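You operate a simulated robot arm through the tools that you are given. There is no shell and no other tool. Be economical: measure what you need, move in short steps, check, and stop when the job is done.

You run a simulated two-armed robot. Do the job below in one go: nothing can be reset, and whatever is moved stays where it is left.

Task
Clamp the green Birds and the red Tales book upright in the book rack.
Fine: rack held steady with the other hand while the stiff board slides up to them, fingers out of the gap; clamp screw locked. Set down upright: what you pick out.
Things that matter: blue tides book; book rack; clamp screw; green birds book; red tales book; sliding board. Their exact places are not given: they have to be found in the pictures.

The check looks at the end state, three seconds after you hand in, the way a careful person would. Anything else that was tipped, shoved, dropped, spilled or broken makes it a failure.

Robot
Two 6-joint arms with two-finger parallel grippers on one trunk, on a base that drives. Base frame: it is fixed to the floor where the robot stands at the start and does not move with it; the origin is under the middle of the robot, x ahead of it, y to its left, z up. Units: m, degrees, N and s.
The left shoulder is at the start at [0.06, 0.187, 1.072], the right one opposite. With the tool pointing down near the work surface each hand reaches from about 0.26 to 0.62 m from the robot's upright axis, wherever it stands, measured 20 degrees to its own side. Places, roughly: book rack [0.5, -0.7, 0.8]; clamp screw [0.5, -0.8, 0.9]; sliding board [0.5, -0.8, 0.9]. Payload 1.57 kg a hand.
The TCP of each hand is the grasp point between the finger pads, 0.03 m short of the fingertips. In the tool frame z runs along the fingers and y along their closing line. Largest opening 0.11 m; finger width 0.024, thickness 0.012; the body of the gripper, 0.048 by 0.112 m, starts 0.078 m behind the TCP.
Orientation is told as [roll, pitch, yaw] about the base's x, y, z axes, in that order, counted from this pose: with the fingers straight down and closing along the base's y, the tool's x points along the base's -x, its y along +y and its z along -z.

Tools
- The arms move only by the tool servo_tool. It takes "left_plan", "right_plan" or both (then of equal length, played together; a hand with none holds still); each is a list of rows, each an object (a shift or turn left out is 0, a gripper value left out holds the last) with "rotation": the turn, a rotation vector about the base's x, y, z in units of 60 degrees (1.0 is 60 degrees), a list of three; "dp": the shift along the base's x, y, z in units of 500 mm (1.0 is 500 mm), a list of three; "jaw": the opening, from 0 (shut) to 1 (fully open). In form: [{"rotation": [wx, wy, wz], "dp": [x, y, z], "jaw": jaw}, ...]. A call has 1 to 12 rows; each row is the pose to reach, as a shift and turn from the pose commanded when the call began. A call with a number of a shift or a turn outside -1 to 1 is refused whole. Each row takes 0.2 s and may step no farther than 0.05 m and 8.6 degrees from the row before; otherwise, or with a gripper value out of range, the whole call is refused. Where a pose cannot be reached the arm comes as near as it can. A force on the tool above 40 N (or 10 N above the force at the start of the call, whichever is more), or a blocked arm, ends the call early, and 0.2 s more pass. The fingers move at their own pace (about 0.153 m/s each) and stop on an object; they squeeze with about 24 N. The grip force told is the motor's: it shows also when the fingers shut on nothing. Time passes only in rows, and 0.2 s behind the last, so rows that repeat a pose let the fingers close. The reply holds the time, the measured pose of the TCP, the force on the tool along the base axes, the opening and the grip force, in the units named above and with some noise, with the torque about the TCP (base axes, N m) and any sound that the robot's microphone picked up, and new pictures: "views" is both (left out), scene, wrist or none (wrist: the cameras of the hands that moved).
- Cameras (640 x 400 px; columns grow to the right, rows downward): "scene" is now at [0.0177, -0.039, 1.6095]; the picture's right is [-0.59, -0.81, 0.00], its down [-0.63, 0.46, -0.63] and it looks along [0.51, -0.37, -0.78] (base axes); focal length 260 px, centre (320, 200). "left" rides on the left gripper at [0.07, -0.016, -0.141] in its tool frame; the picture's right is [0.23, 0.97, 0.00], its down [-0.86, 0.20, -0.48] and it looks along [-0.47, 0.11, 0.88] (tool axes); focal length 222 px, centre (320, 200). "right" rides on the right gripper at [0.07, 0.016, -0.141] in its tool frame; the picture's right is [-0.23, 0.97, 0.00], its down [-0.86, -0.20, -0.48] and it looks along [-0.47, -0.11, 0.88] (tool axes); focal length 222 px, centre (320, 200).
- move_column(by): slides the trunk up (or, below 0, down) by that many m; the arms and the scene camera ride with it, the base frame stays. It gives what a move gives, with no picture.
- base_move(legs): drives the robot by 1 to 6 legs, each [ahead, left, turn to the left] in m, m and degrees, along the robot's own axes; the way and the turn of a leg run together, so that a leg with both is an arc; at most 1.5 m and 180 degrees a leg. The arms and the cameras ride along, it lands a little off, and it stops where it bumps. It gives what a move gives, and a new picture of the scene camera.
- aim_head(pan, tilt): turns the head with the scene camera to pan (to the left, within 86 degrees either way) and tilt (down, from -29 to 69), counted from straight ahead of the robot. It gives what a move gives, and a new picture of the scene camera.
- measure_at(camera, pixels): for up to 12 pixels [column, row] of the newest picture of that camera ("zoom" is the newest enlarged one), the place [x, y, z] in the base frame of the surface seen there, good to about 0.002 m, but the place of the scene camera against the robot may be out by one fixed shift of up to 0.025 m in any direction. It takes no simulated time.
- enlarge(camera, box): a new picture of the part [left, top, right, bottom] of that camera's present view, enlarged. It takes no simulated time.
- job_done(): hands the job in; it is judged then, once.

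Work in short steps. Measure before you move; look again where a grasp or a placing could have gone wrong, and mend it. You have 80 turns and 260 pictures in all, those below and enlarged ones among them. Open the grippers and draw the arms clear of the work before you hand the job in, unless the task says otherwise; then end with one line.

The tools are called after "Call:" by a JSON object that holds its "op" and its "data". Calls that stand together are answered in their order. servo_tool: Moves the arms, as the interface text tells. Its arguments: {"type":"object","properties":{"left_plan":{"type":"array","items":{"type":"object","properties":{"rotation":{"type":"array","items":{"type":"number"}},"dp":{"type":"array","items":{"type":"number"}},"jaw":{"type":"number"}}}},"right_plan":{"type":"array","items":{"type":"object","properties":{"rotation":{"type":"array","items":{"type":"number"}},"dp":{"type":"array","items":{"type":"number"}},"jaw":{"type":"number"}}}},"views":{"type":"string","enum":["both","scene","wrist","none"]}},"required":[]} The other tools are called the same way: move_column (by) slides the trunk up or down; base_move (legs) drives the base; aim_head (pan, tilt) turns the head that bears the scene camera; measure_at (camera, pixels) gives the place of the surface under pixels of a picture; enlarge (camera, box) takes an enlarged picture of a part of a camera's view; job_done () hands the job in.

At the start:

```text
t: 0.0
left_tool_pos: [0.406, -0.0191, 1.1298]
left_tcp_rot: [0.0, -0.1, 0.0]
left_force: [-0.5, 0.6, 0.0]
left_wrist_torque: [0.03, 0.0, -0.01]
left_width: 0.1102
left_gripper_force: 0.0
right_tool_pos: [0.2836, -0.3733, 1.1657]
right_tcp_rot: [0.0, 0.0, 0.0]
right_force: [-0.1, 0.0, -0.3]
right_wrist_torque: [0.0, -0.02, -0.01]
right_width: 0.1097
right_gripper_force: 0.1
trunk travel left (down, up): [-0.7, 0.29]
robot x, y, heading: [0.0003, -0.002, 0.2]
head pan, tilt: [-36.2, 50.9]
```

scene: 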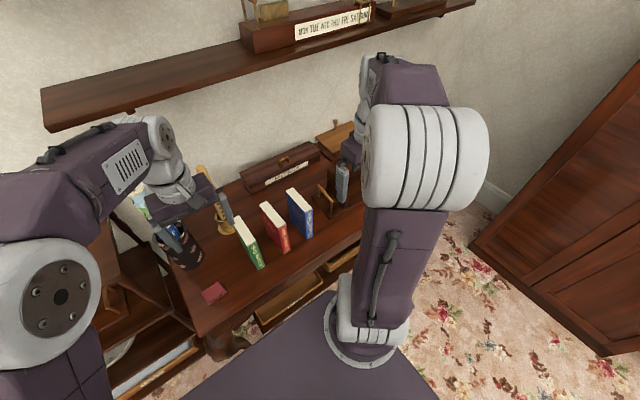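
right: 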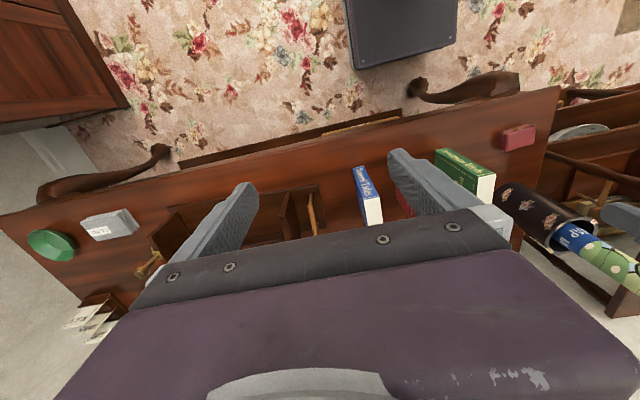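
left: 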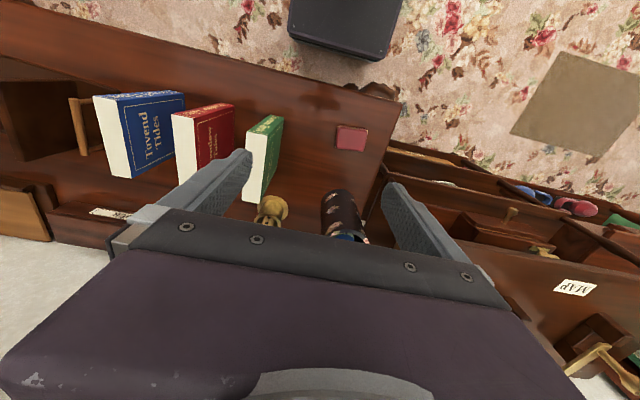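

The scene shows green, red and blue books standing near (250,242), (275,228), (300,213), with the rack behind the right arm near (330,195). I enlarge this part.

Call:
{"op": "enlarge", "data": {"camera": "scene", "box": [180, 120, 380, 320]}}

Call:
{"op": "enlarge", "data": {"camera": "right", "box": [0, 120, 560, 320]}}

Call:
{"op": "measure_at", "data": {"camera": "scene", "pixels": [[240, 225], [262, 267], [268, 208], [288, 248], [290, 192], [312, 235], [322, 190], [335, 207], [213, 292], [245, 290]]}}

```text
2.00 times, centred on (280, 220) of scene
```

zoom: 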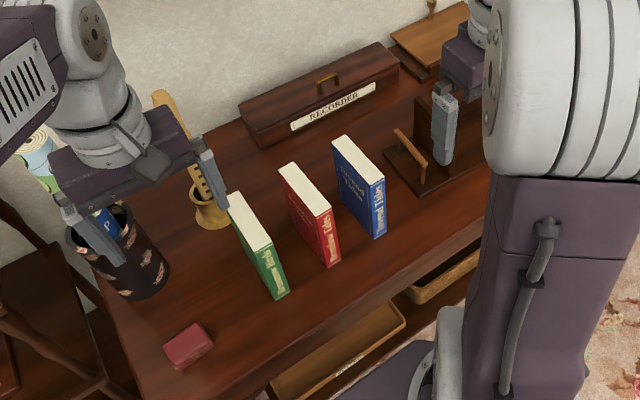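

```text
1.14 times, centred on (280, 220) of right
```

zoom: 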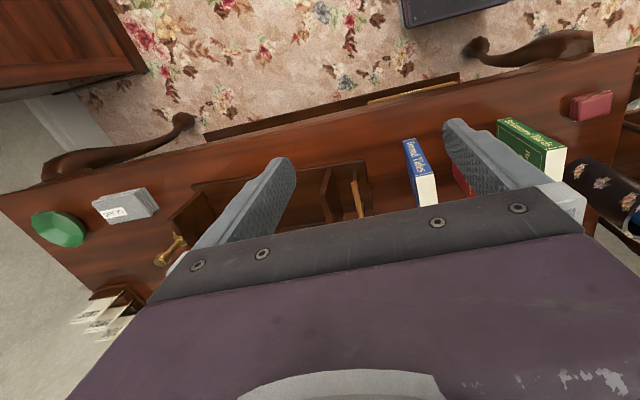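

```text
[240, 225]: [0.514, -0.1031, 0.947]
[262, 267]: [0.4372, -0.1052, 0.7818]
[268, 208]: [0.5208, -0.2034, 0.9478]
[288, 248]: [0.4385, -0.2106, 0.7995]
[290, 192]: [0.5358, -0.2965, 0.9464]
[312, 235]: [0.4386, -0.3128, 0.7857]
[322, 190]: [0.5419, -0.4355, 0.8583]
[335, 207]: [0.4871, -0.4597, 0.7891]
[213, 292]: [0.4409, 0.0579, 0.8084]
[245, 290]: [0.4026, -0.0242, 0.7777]
```

The right arm hides the rack. I measure the wardrobe and the desk front edge before I drive to the right.

Call:
{"op": "measure_at", "data": {"camera": "scene", "pixels": [[475, 245], [600, 355], [560, 200], [275, 330], [360, 245], [450, 250], [500, 350], [200, 335], [385, 330]]}}

Call:
{"op": "measure_at", "data": {"camera": "right", "pixels": [[100, 180], [300, 130], [120, 105], [312, 215], [285, 215], [170, 250], [200, 200], [50, 240], [110, 225], [150, 265], [500, 105], [20, 210]]}}

```text
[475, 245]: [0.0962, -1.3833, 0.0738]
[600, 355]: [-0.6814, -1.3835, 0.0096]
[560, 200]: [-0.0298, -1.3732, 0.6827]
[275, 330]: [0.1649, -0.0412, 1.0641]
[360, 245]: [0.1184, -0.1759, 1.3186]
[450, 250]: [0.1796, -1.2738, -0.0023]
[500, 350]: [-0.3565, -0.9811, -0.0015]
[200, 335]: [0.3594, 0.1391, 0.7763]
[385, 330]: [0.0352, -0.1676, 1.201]
```

```text
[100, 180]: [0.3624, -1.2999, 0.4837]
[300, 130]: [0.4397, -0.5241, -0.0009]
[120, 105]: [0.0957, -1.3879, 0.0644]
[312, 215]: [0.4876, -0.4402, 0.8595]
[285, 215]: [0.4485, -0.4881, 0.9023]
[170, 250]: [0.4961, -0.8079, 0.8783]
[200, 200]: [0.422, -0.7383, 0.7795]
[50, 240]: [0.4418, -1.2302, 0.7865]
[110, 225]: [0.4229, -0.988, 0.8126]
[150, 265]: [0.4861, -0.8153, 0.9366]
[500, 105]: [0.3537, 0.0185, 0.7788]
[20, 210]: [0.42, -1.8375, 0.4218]
```

The way right is clear to y≈-1.3. I drive 0.42 m right and look at the rack.

Call:
{"op": "base_move", "data": {"legs": [[-0.05, -0.42, 0]]}}

Call:
{"op": "aim_head", "data": {"pan": -20, "tilt": 50}}

```text
t: 2.6
left_tool_pos: [0.3571, -0.4367, 1.1289]
left_tcp_rot: [-0.2, 0.0, 0.2]
left_force: [-1.0, 0.2, -0.4]
left_wrist_torque: [0.01, 0.02, -0.01]
left_width: 0.1099
left_gripper_force: 0.0
right_tool_pos: [0.234, -0.7897, 1.1666]
right_tcp_rot: [-0.1, 0.1, 0.2]
right_force: [0.6, 0.4, 0.2]
right_wrist_torque: [0.01, 0.01, -0.03]
right_width: 0.1101
right_gripper_force: 0.1
trunk travel left (down, up): [-0.7, 0.29]
robot x, y, heading: [-0.0529, -0.4193, 0.4]
head pan, tilt: [-36.2, 50.9]
```

scene: 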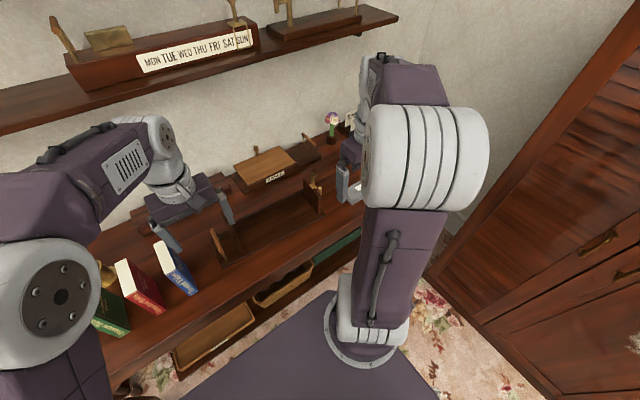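

```text
t: 3.4
left_tool_pos: [0.3559, -0.4373, 1.1286]
left_tcp_rot: [0.0, -0.1, 0.2]
left_force: [0.5, -0.3, -0.5]
left_wrist_torque: [0.02, 0.01, 0.04]
left_width: 0.1104
left_gripper_force: 0.1
right_tool_pos: [0.234, -0.791, 1.1661]
right_tcp_rot: [0.1, 0.0, 0.2]
right_force: [-0.3, 0.5, -0.4]
right_wrist_torque: [0.0, 0.0, 0.02]
right_width: 0.1099
right_gripper_force: 0.0
trunk travel left (down, up): [-0.7, 0.29]
robot x, y, heading: [-0.0471, -0.4185, 0.3]
head pan, tilt: [-20.0, 50.0]
```

scene: 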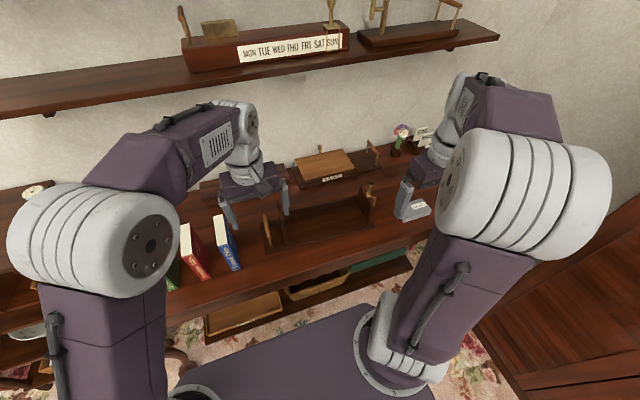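

The rack is now in view, (265,225) to (375,195). I enlarge it from the scene and look from the left wrist, which hangs above it.

Call:
{"op": "enlarge", "data": {"camera": "scene", "box": [250, 165, 400, 260]}}

Call:
{"op": "enlarge", "data": {"camera": "left", "box": [0, 0, 640, 400]}}

Call:
{"op": "enlarge", "data": {"camera": "right", "box": [0, 0, 640, 400]}}

```text
4.21 times, centred on (325, 212) of scene
```

zoom: 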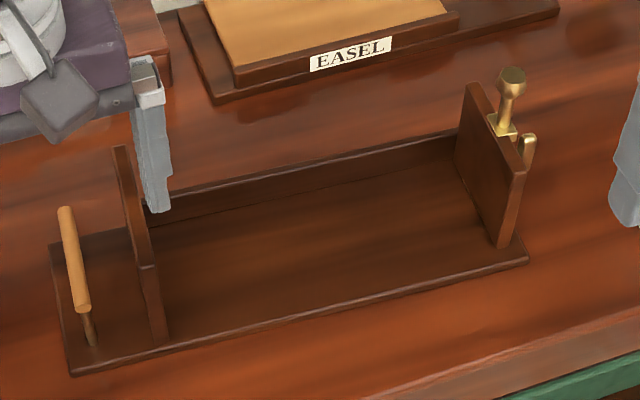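

```text
1.00 times, centred on (320, 200) of left
```

zoom: 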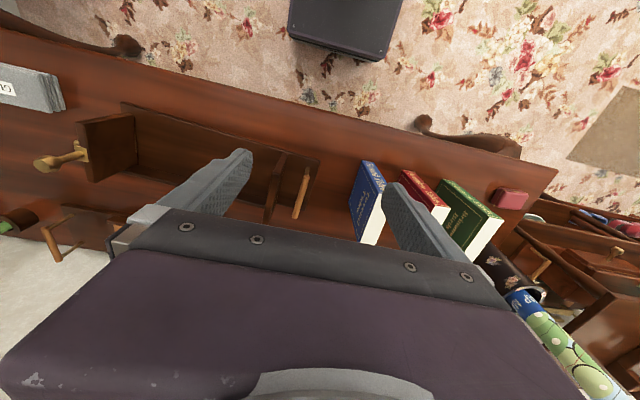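

```text
1.00 times, centred on (320, 200) of right
```

zoom: 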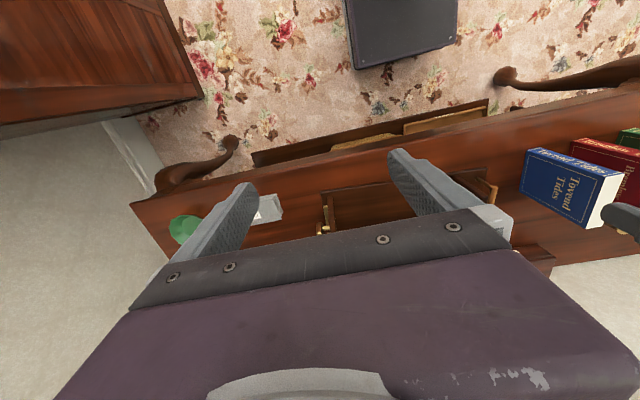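

The rack has a fixed board and a wooden hand bar at its left end, and the sliding board with a brass screw at its right end. I zoom in on the screw and measure the geometry.

Call:
{"op": "measure_at", "data": {"camera": "zoom", "pixels": [[320, 220]]}}

Call:
{"op": "enlarge", "data": {"camera": "scene", "box": [345, 175, 385, 230]}}

Call:
{"op": "measure_at", "data": {"camera": "scene", "pixels": [[267, 220], [269, 235], [279, 202], [286, 230], [287, 243], [361, 188], [371, 206], [369, 186], [373, 199], [320, 218], [310, 211], [268, 252]]}}

```text
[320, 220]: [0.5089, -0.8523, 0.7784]
```

```text
7.27 times, centred on (365, 202) of scene
```

zoom: 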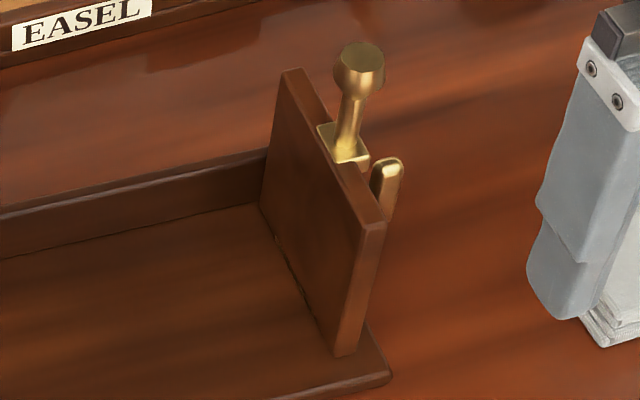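

```text
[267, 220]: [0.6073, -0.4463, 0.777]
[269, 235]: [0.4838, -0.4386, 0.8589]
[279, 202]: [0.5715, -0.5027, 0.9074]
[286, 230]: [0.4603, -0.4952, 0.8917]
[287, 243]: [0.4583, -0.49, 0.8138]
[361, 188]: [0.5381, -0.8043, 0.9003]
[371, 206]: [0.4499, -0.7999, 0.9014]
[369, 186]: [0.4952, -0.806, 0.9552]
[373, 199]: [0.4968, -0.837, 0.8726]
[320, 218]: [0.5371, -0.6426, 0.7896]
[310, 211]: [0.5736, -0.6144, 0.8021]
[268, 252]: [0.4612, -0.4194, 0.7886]
```

The clamp screw will need a closer look later; the books come first. I drive to y≈-0.30 so the left hand can reach the red and green books.

Call:
{"op": "base_move", "data": {"legs": [[0.05, 0.14, 0]]}}

Call:
{"op": "enlarge", "data": {"camera": "left", "box": [0, 0, 640, 400]}}

```text
t: 4.7
left_tool_pos: [0.404, -0.2994, 1.1303]
left_tcp_rot: [0.0, 0.0, 0.2]
left_force: [0.1, -0.2, 0.4]
left_wrist_torque: [0.0, -0.02, -0.01]
left_width: 0.11
left_gripper_force: 0.0
right_tool_pos: [0.283, -0.6526, 1.1656]
right_tcp_rot: [0.0, 0.0, 0.1]
right_force: [-0.6, -0.9, 0.8]
right_wrist_torque: [0.01, 0.0, -0.02]
right_width: 0.1102
right_gripper_force: 0.1
trunk travel left (down, up): [-0.7, 0.29]
robot x, y, heading: [-0.0008, -0.2789, 0.2]
head pan, tilt: [-20.0, 50.0]
```

scene: 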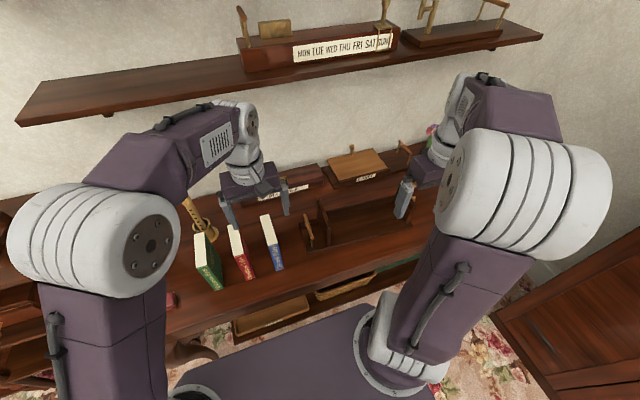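

```text
1.00 times, centred on (320, 200) of left
```

zoom: 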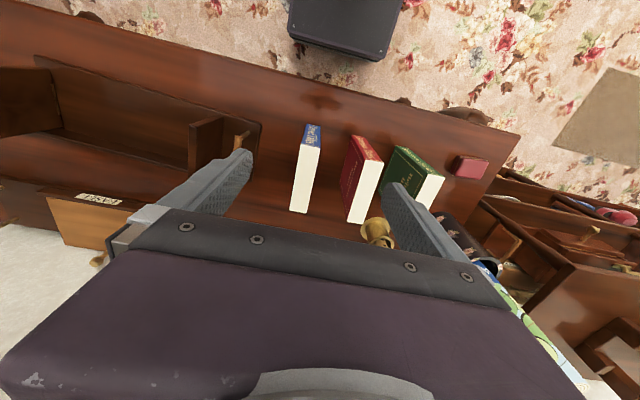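

I measure the tops of all three books, in the left wrist picture and the scene picture, to compare the two.

Call:
{"op": "measure_at", "data": {"camera": "left", "pixels": [[362, 163], [382, 165], [349, 216], [364, 219], [427, 178], [442, 180], [437, 195], [304, 148], [318, 150], [293, 207], [305, 210], [357, 140]]}}

Call:
{"op": "enlarge", "data": {"camera": "scene", "box": [180, 190, 300, 300]}}

```text
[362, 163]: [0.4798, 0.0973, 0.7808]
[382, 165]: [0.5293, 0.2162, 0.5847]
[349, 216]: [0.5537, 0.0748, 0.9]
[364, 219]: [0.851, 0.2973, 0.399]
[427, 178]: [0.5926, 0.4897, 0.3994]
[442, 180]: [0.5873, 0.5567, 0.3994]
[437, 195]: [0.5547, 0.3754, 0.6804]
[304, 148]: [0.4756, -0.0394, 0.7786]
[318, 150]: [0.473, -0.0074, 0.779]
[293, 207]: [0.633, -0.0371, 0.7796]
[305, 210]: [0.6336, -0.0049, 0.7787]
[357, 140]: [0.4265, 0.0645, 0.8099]
```

```text
3.64 times, centred on (240, 245) of scene
```

zoom: 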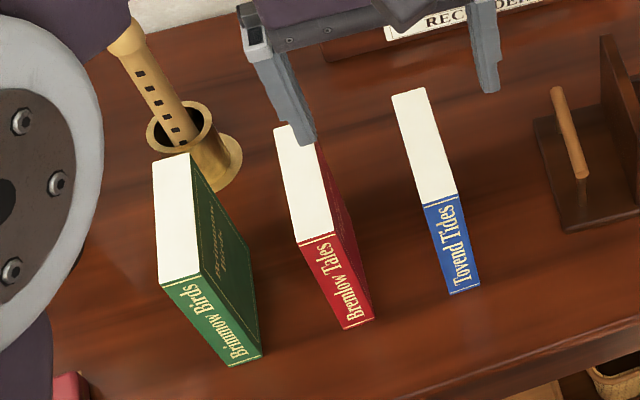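

The "left" measurement used an old picture. I use the zoom for now: scene book corners.

Call:
{"op": "measure_at", "data": {"camera": "zoom", "pixels": [[161, 286], [199, 276], [156, 164], [186, 156], [300, 244], [333, 233], [279, 130], [424, 205], [456, 195], [395, 93], [420, 90], [236, 364]]}}

Call:
{"op": "enlarge", "data": {"camera": "left", "box": [240, 100, 480, 250]}}

```text
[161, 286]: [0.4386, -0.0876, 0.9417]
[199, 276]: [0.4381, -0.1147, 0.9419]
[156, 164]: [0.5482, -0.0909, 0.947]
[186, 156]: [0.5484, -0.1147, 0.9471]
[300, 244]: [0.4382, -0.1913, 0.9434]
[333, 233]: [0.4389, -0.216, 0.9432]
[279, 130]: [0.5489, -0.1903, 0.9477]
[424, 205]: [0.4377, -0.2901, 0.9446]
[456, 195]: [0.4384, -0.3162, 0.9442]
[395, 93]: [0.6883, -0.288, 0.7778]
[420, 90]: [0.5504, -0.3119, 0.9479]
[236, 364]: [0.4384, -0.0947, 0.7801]
```

```text
2.67 times, centred on (360, 175) of left
```

zoom: 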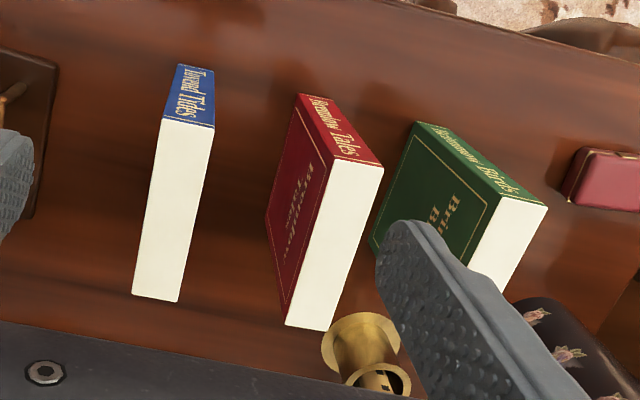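

Call:
{"op": "measure_at", "data": {"camera": "zoom", "pixels": [[332, 162], [380, 168], [287, 322], [322, 328], [502, 200], [542, 208], [164, 120], [211, 128], [135, 293], [176, 299]]}}

```text
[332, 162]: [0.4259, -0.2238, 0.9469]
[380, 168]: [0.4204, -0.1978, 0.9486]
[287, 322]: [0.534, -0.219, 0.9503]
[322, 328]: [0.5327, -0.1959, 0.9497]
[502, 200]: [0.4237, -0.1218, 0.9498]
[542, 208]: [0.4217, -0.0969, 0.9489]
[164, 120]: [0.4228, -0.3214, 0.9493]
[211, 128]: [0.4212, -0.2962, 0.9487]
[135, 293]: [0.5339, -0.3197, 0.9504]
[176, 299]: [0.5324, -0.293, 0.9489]
```

Wrist readings put red at x 0.42–0.533, y −0.223…−0.197, and the scene camera reads about (+0.016,+0.006,−0.003) off. I move the left hand above the red book with a narrowed opening and look.

Call:
{"op": "servo_tool", "data": {"left_plan": [{"dp": [0.05, 0.06, 0], "jaw": 0.65}, {"dp": [0.1, 0.12, 0]}, {"dp": [0.146, 0.18, 0]}, {"dp": [0.146, 0.18, -0.08]}, {"dp": [0.146, 0.18, -0.16]}], "views": "wrist"}}

```text
t: 5.9
left_tool_pos: [0.48, -0.2093, 1.0478]
left_tcp_rot: [-0.1, 0.1, 0.1]
left_force: [0.1, -0.1, 0.6]
left_wrist_torque: [-0.01, 0.02, 0.01]
left_width: 0.0716
left_gripper_force: 0.0
right_tool_pos: [0.2834, -0.6513, 1.1655]
right_tcp_rot: [0.1, 0.0, 0.1]
right_force: [-0.7, -0.2, 0.1]
right_wrist_torque: [-0.01, -0.01, 0.02]
right_width: 0.11
right_gripper_force: 0.0
trunk travel left (down, up): [-0.7, 0.29]
robot x, y, heading: [-0.0035, -0.2779, 0.0]
head pan, tilt: [-20.0, 50.0]
```

left: 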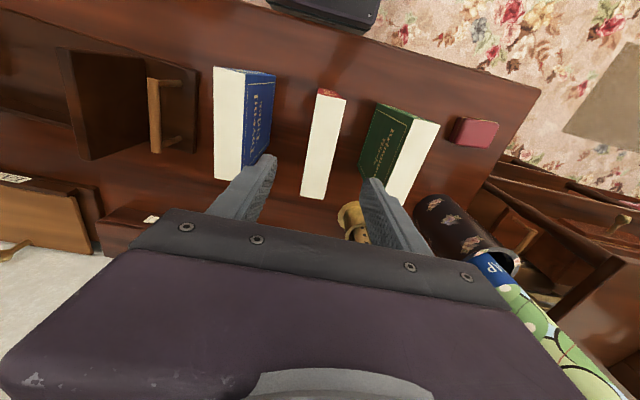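

The red top sits at about (322,150), roughly mid between the fingers. I measure it to confirm, and the other books too.

Call:
{"op": "measure_at", "data": {"camera": "left", "pixels": [[317, 100], [342, 102], [304, 192], [323, 195], [407, 120], [434, 125], [246, 75], [217, 175], [240, 177]]}}

```text
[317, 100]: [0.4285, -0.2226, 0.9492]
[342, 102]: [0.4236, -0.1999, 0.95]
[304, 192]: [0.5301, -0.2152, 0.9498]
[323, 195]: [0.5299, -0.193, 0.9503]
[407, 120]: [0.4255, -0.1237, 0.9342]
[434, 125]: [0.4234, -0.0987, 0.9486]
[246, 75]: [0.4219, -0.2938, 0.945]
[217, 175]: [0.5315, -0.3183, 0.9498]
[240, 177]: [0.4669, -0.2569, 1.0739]
```

Centred. I descend to z≈0.912, close on the red book and lift it slightly.

Call:
{"op": "servo_tool", "data": {"left_plan": [{"dp": [-0.005, 0.002, -0.09]}, {"dp": [-0.005, 0.002, -0.18]}, {"dp": [-0.005, 0.002, -0.272]}, {"dp": [-0.005, 0.002, -0.272], "jaw": 0}, {"dp": [-0.005, 0.002, -0.272]}, {"dp": [-0.005, 0.002, -0.272]}, {"dp": [-0.005, 0.002, -0.22]}], "views": "both"}}

```text
t: 7.5
left_tool_pos: [0.4745, -0.2073, 0.9396]
left_tcp_rot: [0.0, 0.0, 0.1]
left_force: [1.5, 0.3, -3.9]
left_wrist_torque: [-0.03, -0.01, 0.0]
left_width: 0.03
left_gripper_force: 24.2
right_tool_pos: [0.2831, -0.6498, 1.1657]
right_tcp_rot: [0.0, 0.0, 0.1]
right_force: [-0.1, 0.5, -0.6]
right_wrist_torque: [0.03, -0.03, 0.0]
right_width: 0.1099
right_gripper_force: 0.0
trunk travel left (down, up): [-0.7, 0.29]
robot x, y, heading: [-0.0006, -0.2799, 0.2]
head pan, tilt: [-20.0, 50.0]
```

scene: 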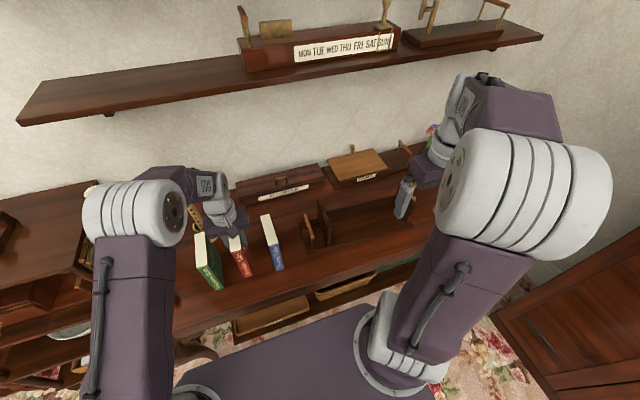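
left: 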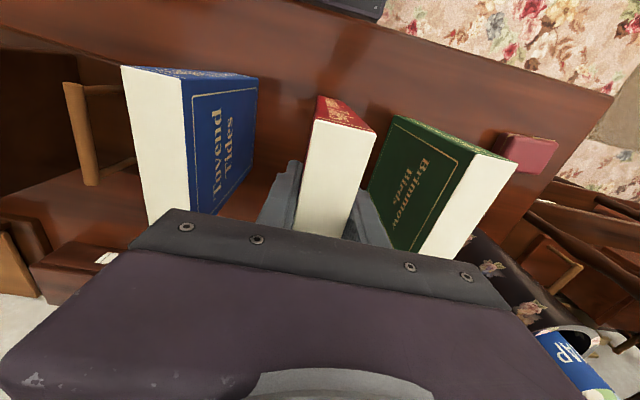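

The red book is held (width 0.030, 3.9 N) and lifting upright. I raise it clear of the blue one, then drive right.

Call:
{"op": "servo_tool", "data": {"left_plan": [{"dp": [0, 0, 0.09]}, {"dp": [0, 0, 0.18]}, {"dp": [0, 0, 0.27]}, {"dp": [0, 0, 0.36]}, {"dp": [0, 0, 0.45]}], "views": "none"}}

Call:
{"op": "base_move", "data": {"legs": [[0, -0.25, 0]]}}

Call:
{"op": "servo_tool", "data": {"left_plan": [{"dp": [0, -0.06, 0]}, {"dp": [0, -0.1, 0]}], "views": "both"}}

```text
t: 8.7
left_tool_pos: [0.477, -0.2094, 1.1655]
left_tcp_rot: [0.0, 0.0, 0.2]
left_force: [0.1, -0.7, -3.8]
left_wrist_torque: [0.01, 0.03, 0.01]
left_width: 0.0299
left_gripper_force: 24.1
right_tool_pos: [0.2837, -0.6515, 1.1661]
right_tcp_rot: [0.0, 0.0, 0.1]
right_force: [0.0, 0.1, -0.5]
right_wrist_torque: [-0.01, 0.02, 0.04]
right_width: 0.1098
right_gripper_force: 0.0
trunk travel left (down, up): [-0.7, 0.29]
robot x, y, heading: [-0.0022, -0.2811, 0.0]
head pan, tilt: [-20.0, 50.0]
```

```text
t: 10.6
left_tool_pos: [0.4779, -0.4589, 1.1647]
left_tcp_rot: [-0.1, 0.0, 0.1]
left_force: [0.9, -1.3, -4.1]
left_wrist_torque: [0.02, -0.01, -0.04]
left_width: 0.0299
left_gripper_force: 24.2
right_tool_pos: [0.2856, -0.9021, 1.1666]
right_tcp_rot: [-0.1, 0.0, 0.3]
right_force: [-0.1, -0.7, -0.7]
right_wrist_torque: [-0.02, 0.02, 0.03]
right_width: 0.1099
right_gripper_force: 0.1
trunk travel left (down, up): [-0.7, 0.29]
robot x, y, heading: [0.0005, -0.5263, 0.1]
head pan, tilt: [-20.0, 50.0]
```

scene: 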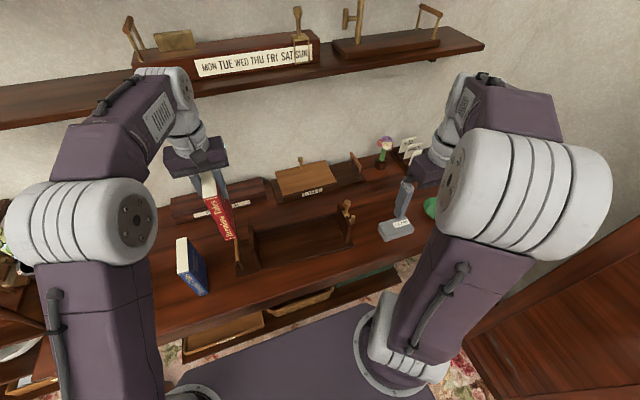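

```text
t: 11.2
left_tool_pos: [0.4781, -0.5112, 1.1636]
left_tcp_rot: [0.0, 0.1, 0.2]
left_force: [0.8, 0.2, -3.6]
left_wrist_torque: [0.01, 0.03, 0.0]
left_width: 0.0296
left_gripper_force: 24.3
right_tool_pos: [0.285, -0.903, 1.1658]
right_tcp_rot: [0.1, -0.1, 0.2]
right_force: [-0.4, 0.0, 0.1]
right_wrist_torque: [0.01, 0.0, -0.02]
right_width: 0.1097
right_gripper_force: 0.1
trunk travel left (down, up): [-0.7, 0.29]
robot x, y, heading: [-0.0001, -0.5276, 0.2]
head pan, tilt: [-20.0, 50.0]
```

scene: 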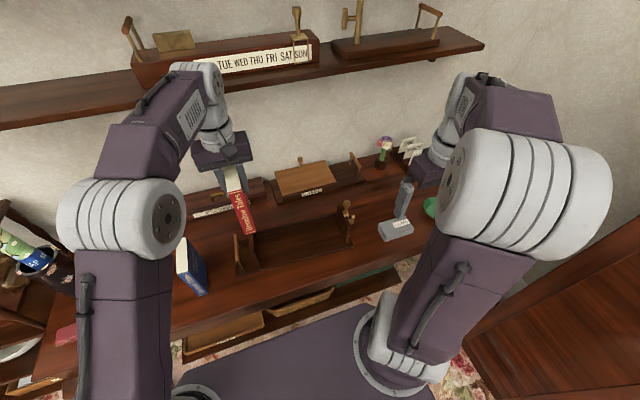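
left: 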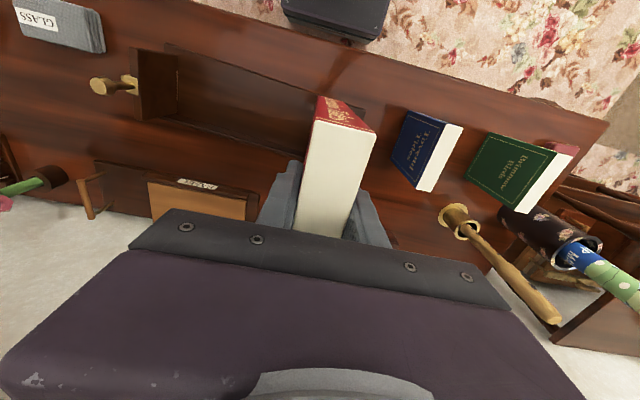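

Now in the left wrist picture the rack runs from (100,70) to (360,120). I enlarge it to measure its inside.

Call:
{"op": "enlarge", "data": {"camera": "left", "box": [80, 30, 400, 230]}}

Call:
{"op": "enlarge", "data": {"camera": "scene", "box": [225, 190, 365, 280]}}

```text
2.00 times, centred on (240, 130) of left
```

zoom: 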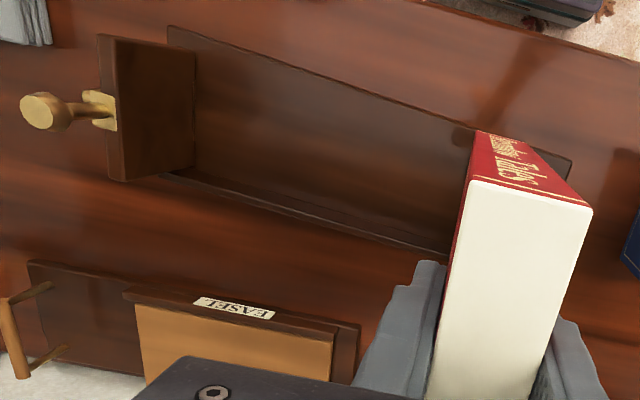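

```text
4.44 times, centred on (295, 235) of scene
```

zoom: 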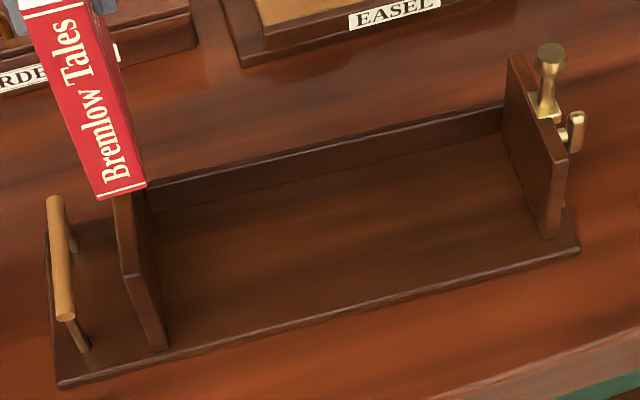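

Call:
{"op": "measure_at", "data": {"camera": "zoom", "pixels": [[122, 265], [136, 262], [165, 340], [155, 348], [170, 280], [300, 250], [200, 370], [60, 380], [300, 160], [160, 192], [540, 200], [552, 235]]}}

Call:
{"op": "measure_at", "data": {"camera": "left", "pixels": [[200, 90], [190, 120], [260, 85], [300, 150], [230, 133], [280, 102], [160, 80], [170, 60], [300, 82], [162, 120], [100, 86], [133, 84]]}}

```text
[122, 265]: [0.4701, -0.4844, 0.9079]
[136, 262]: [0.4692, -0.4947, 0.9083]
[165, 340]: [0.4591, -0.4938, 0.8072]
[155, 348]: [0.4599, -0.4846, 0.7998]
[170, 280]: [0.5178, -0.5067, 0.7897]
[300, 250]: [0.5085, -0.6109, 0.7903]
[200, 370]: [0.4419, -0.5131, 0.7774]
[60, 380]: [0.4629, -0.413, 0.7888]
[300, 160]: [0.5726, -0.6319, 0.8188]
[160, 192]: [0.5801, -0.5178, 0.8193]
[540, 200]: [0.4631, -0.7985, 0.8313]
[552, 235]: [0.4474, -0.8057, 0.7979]
```

```text
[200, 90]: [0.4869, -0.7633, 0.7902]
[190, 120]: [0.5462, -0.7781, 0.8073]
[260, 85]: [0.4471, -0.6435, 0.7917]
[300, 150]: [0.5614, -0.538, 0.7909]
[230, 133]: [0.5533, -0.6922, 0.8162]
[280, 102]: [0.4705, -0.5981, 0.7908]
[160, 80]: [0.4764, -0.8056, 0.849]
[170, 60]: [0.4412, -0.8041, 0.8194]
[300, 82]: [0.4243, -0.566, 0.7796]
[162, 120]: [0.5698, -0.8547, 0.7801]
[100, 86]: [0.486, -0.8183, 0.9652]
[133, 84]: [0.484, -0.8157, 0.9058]
```

The rack is turned about −3.8° in yaw, with the inside floor x≈0.438–0.563 and the fixed inner face at y≈−0.5035. I check how the book sits in the grip.

Call:
{"op": "measure_at", "data": {"camera": "left", "pixels": [[317, 123], [371, 136], [298, 228], [345, 230], [320, 180], [342, 180]]}}

```text
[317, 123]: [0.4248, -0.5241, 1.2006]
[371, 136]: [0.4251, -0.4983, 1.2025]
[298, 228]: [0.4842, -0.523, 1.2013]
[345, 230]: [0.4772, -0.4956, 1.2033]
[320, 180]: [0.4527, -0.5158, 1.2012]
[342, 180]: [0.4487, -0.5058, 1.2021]
```

Book is centred on the TCP. I shift to (0.498,−0.549), turn −3.8°, lower to just above the fixed board and look.

Call:
{"op": "servo_tool", "data": {"left_plan": [{"dp": [0.04, -0.076, 0], "rotation": [0, 0, -0.063]}, {"dp": [0.04, -0.076, -0.09], "rotation": [0, 0, -0.063]}, {"dp": [0.04, -0.076, -0.18], "rotation": [0, 0, -0.063]}, {"dp": [0.04, -0.076, -0.19], "rotation": [0, 0, -0.063]}], "views": "both"}}

Call:
{"op": "enlarge", "data": {"camera": "scene", "box": [205, 170, 365, 280]}}

```text
t: 12.2
left_tool_pos: [0.4973, -0.5487, 1.0691]
left_tcp_rot: [0.0, 0.0, -3.7]
left_force: [-0.5, 0.2, -3.4]
left_wrist_torque: [0.0, 0.01, 0.0]
left_width: 0.0297
left_gripper_force: 23.9
right_tool_pos: [0.2854, -0.9038, 1.1658]
right_tcp_rot: [0.0, 0.1, 0.2]
right_force: [-0.2, 0.5, 0.7]
right_wrist_torque: [0.01, 0.0, 0.0]
right_width: 0.1099
right_gripper_force: 0.1
trunk travel left (down, up): [-0.7, 0.29]
robot x, y, heading: [-0.0015, -0.5323, 0.3]
head pan, tilt: [-20.0, 50.0]
```

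scene: 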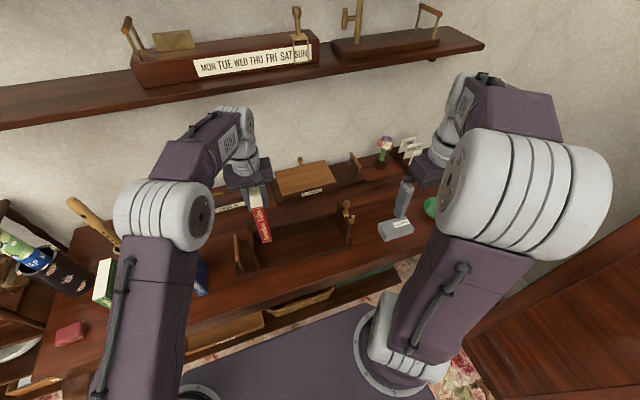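
left: 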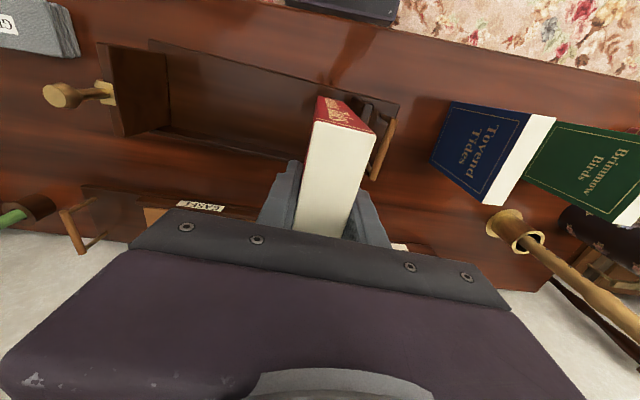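

```text
3.64 times, centred on (285, 225) of scene
```

zoom: 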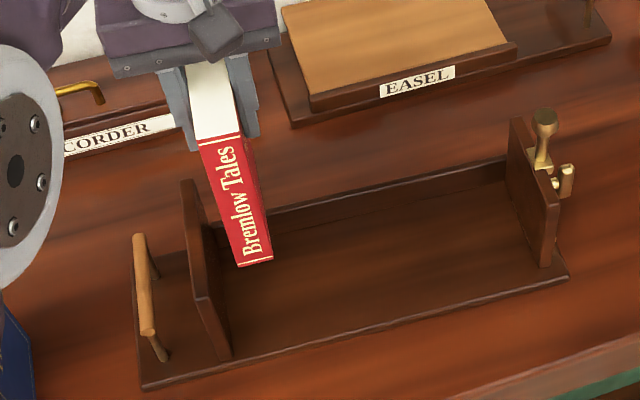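

Red hangs right of the fixed board, in front of the rail. I measure the board top next to it before lowering.

Call:
{"op": "measure_at", "data": {"camera": "left", "pixels": [[368, 105], [375, 112], [363, 106], [385, 130], [300, 90], [250, 140], [270, 145], [280, 90]]}}

Call:
{"op": "measure_at", "data": {"camera": "zoom", "pixels": [[186, 190], [192, 186], [205, 250], [210, 290], [195, 290], [300, 205], [330, 330]]}}

```text
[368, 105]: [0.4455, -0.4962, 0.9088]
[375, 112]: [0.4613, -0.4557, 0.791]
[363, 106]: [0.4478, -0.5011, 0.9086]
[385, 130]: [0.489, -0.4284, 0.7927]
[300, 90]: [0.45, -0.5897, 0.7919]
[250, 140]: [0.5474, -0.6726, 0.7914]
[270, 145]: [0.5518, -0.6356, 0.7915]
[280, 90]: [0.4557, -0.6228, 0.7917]
```

```text
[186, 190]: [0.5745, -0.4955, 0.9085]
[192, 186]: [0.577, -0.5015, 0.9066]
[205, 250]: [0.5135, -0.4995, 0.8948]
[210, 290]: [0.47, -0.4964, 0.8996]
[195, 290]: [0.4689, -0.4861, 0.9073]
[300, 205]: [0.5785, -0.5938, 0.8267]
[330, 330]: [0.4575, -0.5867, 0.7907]
```

Gap to the fixed board is about 0.03 m, as wanted. I lower to z≈0.927 and read the force before release.

Call:
{"op": "servo_tool", "data": {"left_plan": [{"dp": [0, 0, -0.09]}, {"dp": [0, 0, -0.18]}, {"dp": [0, 0, -0.24]}, {"dp": [0, 0, -0.27]}, {"dp": [0, 0, -0.284]}], "views": "wrist"}}

Call:
{"op": "enlarge", "data": {"camera": "scene", "box": [205, 170, 365, 280]}}

```text
t: 13.4
left_tool_pos: [0.4976, -0.5478, 0.927]
left_tcp_rot: [0.0, -0.1, -3.5]
left_force: [-0.1, 0.6, -3.2]
left_wrist_torque: [0.0, -0.02, -0.02]
left_width: 0.0303
left_gripper_force: 24.1
right_tool_pos: [0.2845, -0.9019, 1.1658]
right_tcp_rot: [0.0, -0.1, 0.2]
right_force: [1.0, 0.0, 0.1]
right_wrist_torque: [-0.02, 0.02, -0.01]
right_width: 0.1099
right_gripper_force: 0.0
trunk travel left (down, up): [-0.7, 0.29]
robot x, y, heading: [-0.0009, -0.5313, 0.2]
head pan, tilt: [-20.0, 50.0]
```

left: 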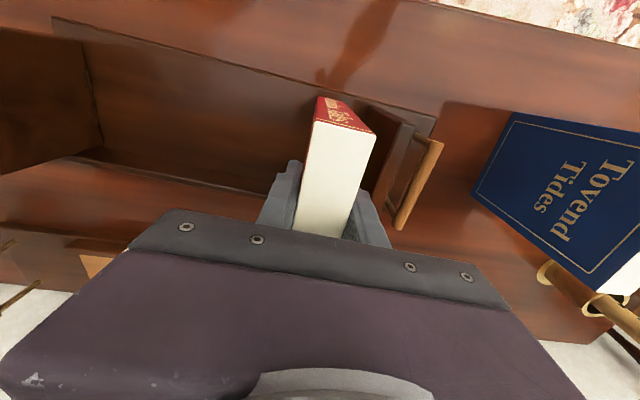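

```text
3.64 times, centred on (285, 225) of scene
```

zoom: 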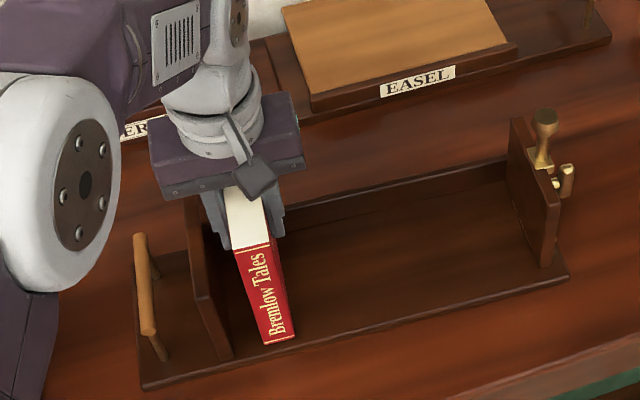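

Still mostly hanging (−3.2 N). I lower in 1 mm steps, feeling for contact.

Call:
{"op": "servo_tool", "data": {"left_plan": [{"dp": [0, 0, -0.002]}, {"dp": [0, 0, -0.003]}], "views": "none"}}

```text
t: 14.0
left_tool_pos: [0.4976, -0.5488, 0.9257]
left_tcp_rot: [0.0, 0.1, -3.6]
left_force: [0.2, -0.4, -3.2]
left_wrist_torque: [0.03, 0.03, 0.01]
left_width: 0.0297
left_gripper_force: 24.0
right_tool_pos: [0.284, -0.9029, 1.167]
right_tcp_rot: [0.0, 0.0, 0.2]
right_force: [-0.5, 0.0, -0.2]
right_wrist_torque: [-0.01, 0.01, -0.01]
right_width: 0.11
right_gripper_force: 0.0
trunk travel left (down, up): [-0.7, 0.29]
robot x, y, heading: [0.0031, -0.5305, 0.2]
head pan, tilt: [-20.0, 50.0]
```

Call:
{"op": "measure_at", "data": {"camera": "left", "pixels": [[325, 150], [330, 180], [250, 120], [320, 215]]}}

Call:
{"op": "servo_tool", "data": {"left_plan": [{"dp": [0, 0, -0.002]}, {"dp": [0, 0, -0.004]}], "views": "none"}}

```text
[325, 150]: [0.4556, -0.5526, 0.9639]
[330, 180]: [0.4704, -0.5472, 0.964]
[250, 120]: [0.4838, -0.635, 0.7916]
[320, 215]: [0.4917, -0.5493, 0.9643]
```

```text
t: 14.6
left_tool_pos: [0.4969, -0.548, 0.925]
left_tcp_rot: [-0.1, -0.2, -3.6]
left_force: [-1.1, 0.4, 1.1]
left_wrist_torque: [0.1, -0.24, 0.03]
left_width: 0.03
left_gripper_force: 23.9
right_tool_pos: [0.2833, -0.9019, 1.1657]
right_tcp_rot: [0.0, 0.0, 0.1]
right_force: [0.1, -0.4, 0.6]
right_wrist_torque: [-0.01, 0.02, 0.0]
right_width: 0.1099
right_gripper_force: 0.0
trunk travel left (down, up): [-0.7, 0.29]
robot x, y, heading: [0.0019, -0.5311, 0.4]
head pan, tilt: [-20.0, 50.0]
```

Contact felt (+1.1 N). I open narrowly (fingers stay off the fixed board) and rise straight up.

Call:
{"op": "servo_tool", "data": {"left_plan": [{"jaw": 0.41}, {"jaw": 0.41}, {"dp": [0, 0, 0.06]}, {"dp": [0, 0, 0.15]}, {"dp": [0, 0, 0.24]}, {"dp": [0, 0, 0.33]}, {"dp": [0, 0, 0.4]}], "views": "both"}}

```text
t: 16.2
left_tool_pos: [0.4968, -0.5477, 1.1245]
left_tcp_rot: [0.0, 0.0, -3.7]
left_force: [0.3, -0.1, -0.4]
left_wrist_torque: [-0.02, 0.01, 0.0]
left_width: 0.0453
left_gripper_force: 0.0
right_tool_pos: [0.2843, -0.9015, 1.1672]
right_tcp_rot: [0.0, -0.1, 0.2]
right_force: [-0.5, -1.1, 0.4]
right_wrist_torque: [-0.03, 0.01, 0.02]
right_width: 0.1101
right_gripper_force: 0.0
trunk travel left (down, up): [-0.7, 0.29]
robot x, y, heading: [0.0011, -0.5309, 0.1]
head pan, tilt: [-20.0, 50.0]
```

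scene: 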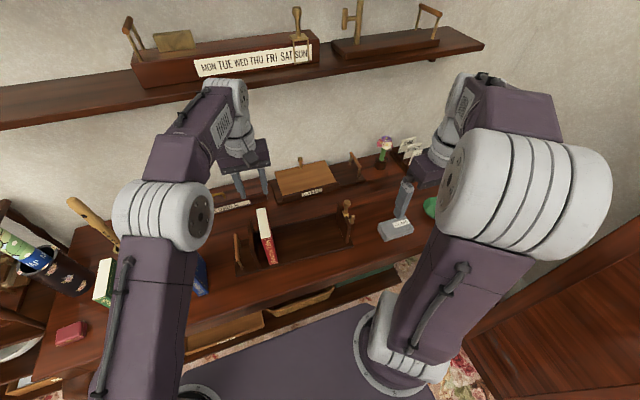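
left: 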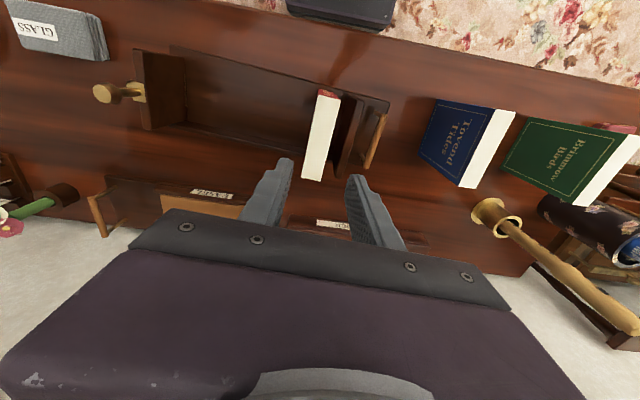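

Red stands free in the rack. I drive left 0.40 m for the green book and straighten the hand over it.

Call:
{"op": "base_move", "data": {"legs": [[0, 0.41, 0]]}}

Call:
{"op": "servo_tool", "data": {"left_plan": [{"dp": [-0.02, 0.03, 0], "rotation": [0, 0, 0.032], "jaw": 0.65}, {"dp": [-0.044, 0.05, 0], "rotation": [0, 0, 0.063]}, {"dp": [-0.044, 0.05, -0.08], "rotation": [0, 0, 0.063]}, {"dp": [-0.044, 0.05, -0.14], "rotation": [0, 0, 0.063]}], "views": "wrist"}}

```text
t: 18.7
left_tool_pos: [0.4965, -0.1326, 1.1248]
left_tcp_rot: [0.1, 0.0, -3.7]
left_force: [1.4, 0.2, 0.5]
left_wrist_torque: [0.02, -0.01, -0.03]
left_width: 0.0452
left_gripper_force: 0.1
right_tool_pos: [0.2824, -0.4873, 1.1661]
right_tcp_rot: [0.0, -0.1, 0.1]
right_force: [0.9, 0.2, 0.0]
right_wrist_torque: [0.0, -0.01, 0.05]
right_width: 0.11
right_gripper_force: 0.0
trunk travel left (down, up): [-0.7, 0.29]
robot x, y, heading: [-0.0041, -0.1146, 0.0]
head pan, tilt: [-20.0, 50.0]
```

scene: 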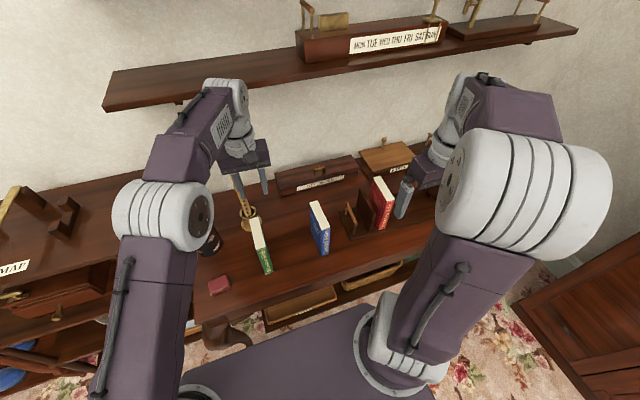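

```text
t: 19.7
left_tool_pos: [0.4759, -0.1053, 1.0539]
left_tcp_rot: [0.1, 0.0, 0.2]
left_force: [-0.5, 0.2, 0.6]
left_wrist_torque: [0.01, 0.0, -0.01]
left_width: 0.0717
left_gripper_force: 0.1
right_tool_pos: [0.2836, -0.4879, 1.1659]
right_tcp_rot: [0.0, 0.1, 0.1]
right_force: [-0.2, -0.2, -0.4]
right_wrist_torque: [-0.03, -0.02, 0.02]
right_width: 0.1099
right_gripper_force: 0.1
trunk travel left (down, up): [-0.7, 0.29]
robot x, y, heading: [-0.001, -0.1133, -0.1]
head pan, tilt: [-20.0, 50.0]
```

left: 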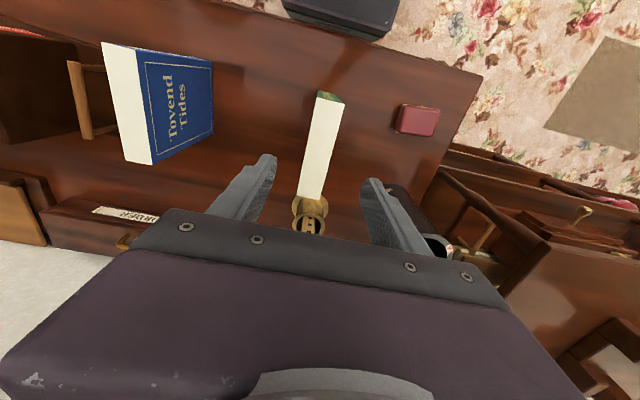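

Green is centred, but a stick in a brass stand is close behind it. I check the clearance between the gripper and the stick.

Call:
{"op": "measure_at", "data": {"camera": "left", "pixels": [[318, 97], [341, 100], [300, 192], [321, 196], [303, 205], [318, 222], [308, 225], [312, 230], [430, 240], [440, 250]]}}

Call:
{"op": "enlarge", "data": {"camera": "scene", "box": [180, 140, 320, 280]}}

```text
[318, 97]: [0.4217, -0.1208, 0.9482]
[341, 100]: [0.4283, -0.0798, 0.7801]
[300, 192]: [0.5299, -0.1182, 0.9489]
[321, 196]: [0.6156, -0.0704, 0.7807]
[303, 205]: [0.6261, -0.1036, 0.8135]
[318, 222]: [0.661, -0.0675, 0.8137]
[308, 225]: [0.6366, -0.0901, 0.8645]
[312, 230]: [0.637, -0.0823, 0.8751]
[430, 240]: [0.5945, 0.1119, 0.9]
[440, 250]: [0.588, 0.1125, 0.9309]
```

```text
2.86 times, centred on (250, 210) of scene
```

zoom: 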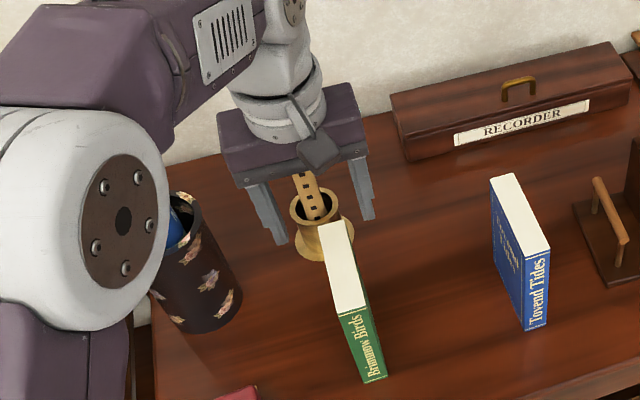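

Call:
{"op": "measure_at", "data": {"camera": "zoom", "pixels": [[303, 178], [310, 195], [318, 210], [325, 250]]}}

Call:
{"op": "measure_at", "data": {"camera": "left", "pixels": [[333, 101], [315, 193], [325, 130], [312, 192], [330, 102], [308, 150]]}}

```text
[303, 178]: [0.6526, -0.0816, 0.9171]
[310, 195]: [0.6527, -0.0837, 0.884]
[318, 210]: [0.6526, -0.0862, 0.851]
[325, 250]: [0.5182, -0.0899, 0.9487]
```

```text
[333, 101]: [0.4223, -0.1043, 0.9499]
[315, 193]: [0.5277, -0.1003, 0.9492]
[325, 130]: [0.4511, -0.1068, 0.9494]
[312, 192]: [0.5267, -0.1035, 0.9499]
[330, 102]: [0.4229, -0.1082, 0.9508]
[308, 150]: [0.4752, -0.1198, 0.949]
```

The stick stands at x≈0.637, more than 0.1 m behind the gripper: clear. I descend on green (centre y≈−0.108), grip and lift high.

Call:
{"op": "servo_tool", "data": {"left_plan": [{"dp": [0.002, -0.006, -0.09]}, {"dp": [0.002, -0.006, -0.18]}, {"dp": [0.002, -0.006, -0.25]}, {"dp": [0.002, -0.006, -0.283]}, {"dp": [0.002, -0.006, -0.283], "jaw": 0}, {"dp": [0.002, -0.006, -0.283]}, {"dp": [0.002, -0.006, -0.283]}, {"dp": [0.002, -0.006, -0.24]}, {"dp": [0.002, -0.006, -0.16]}, {"dp": [0.002, -0.006, -0.07]}, {"dp": [0.002, -0.006, 0.02]}, {"dp": [0.002, -0.006, 0.1]}], "views": "both"}}

```text
t: 22.3
left_tool_pos: [0.4746, -0.1113, 1.1052]
left_tcp_rot: [0.0, -0.1, 0.1]
left_force: [0.3, 0.4, -3.0]
left_wrist_torque: [-0.01, -0.03, 0.01]
left_width: 0.03
left_gripper_force: 23.6
right_tool_pos: [0.2827, -0.4866, 1.1676]
right_tcp_rot: [0.0, 0.0, 0.1]
right_force: [-0.6, -0.7, 1.1]
right_wrist_torque: [-0.02, 0.0, -0.04]
right_width: 0.1099
right_gripper_force: 0.1
trunk travel left (down, up): [-0.7, 0.29]
robot x, y, heading: [0.0001, -0.1148, -0.1]
head pan, tilt: [-20.0, 50.0]
```

scene: 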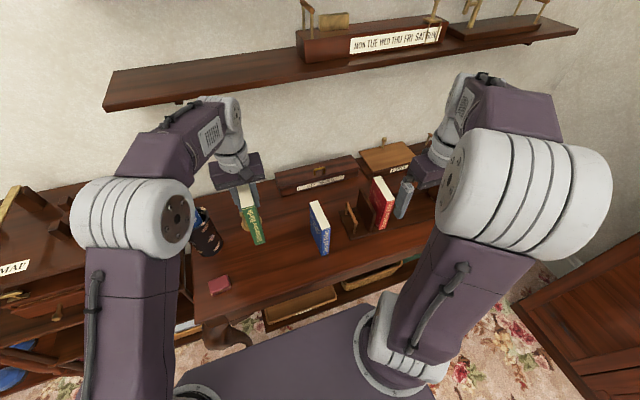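
left: 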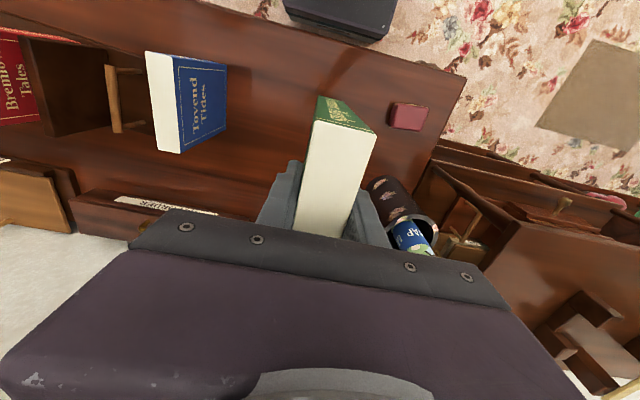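

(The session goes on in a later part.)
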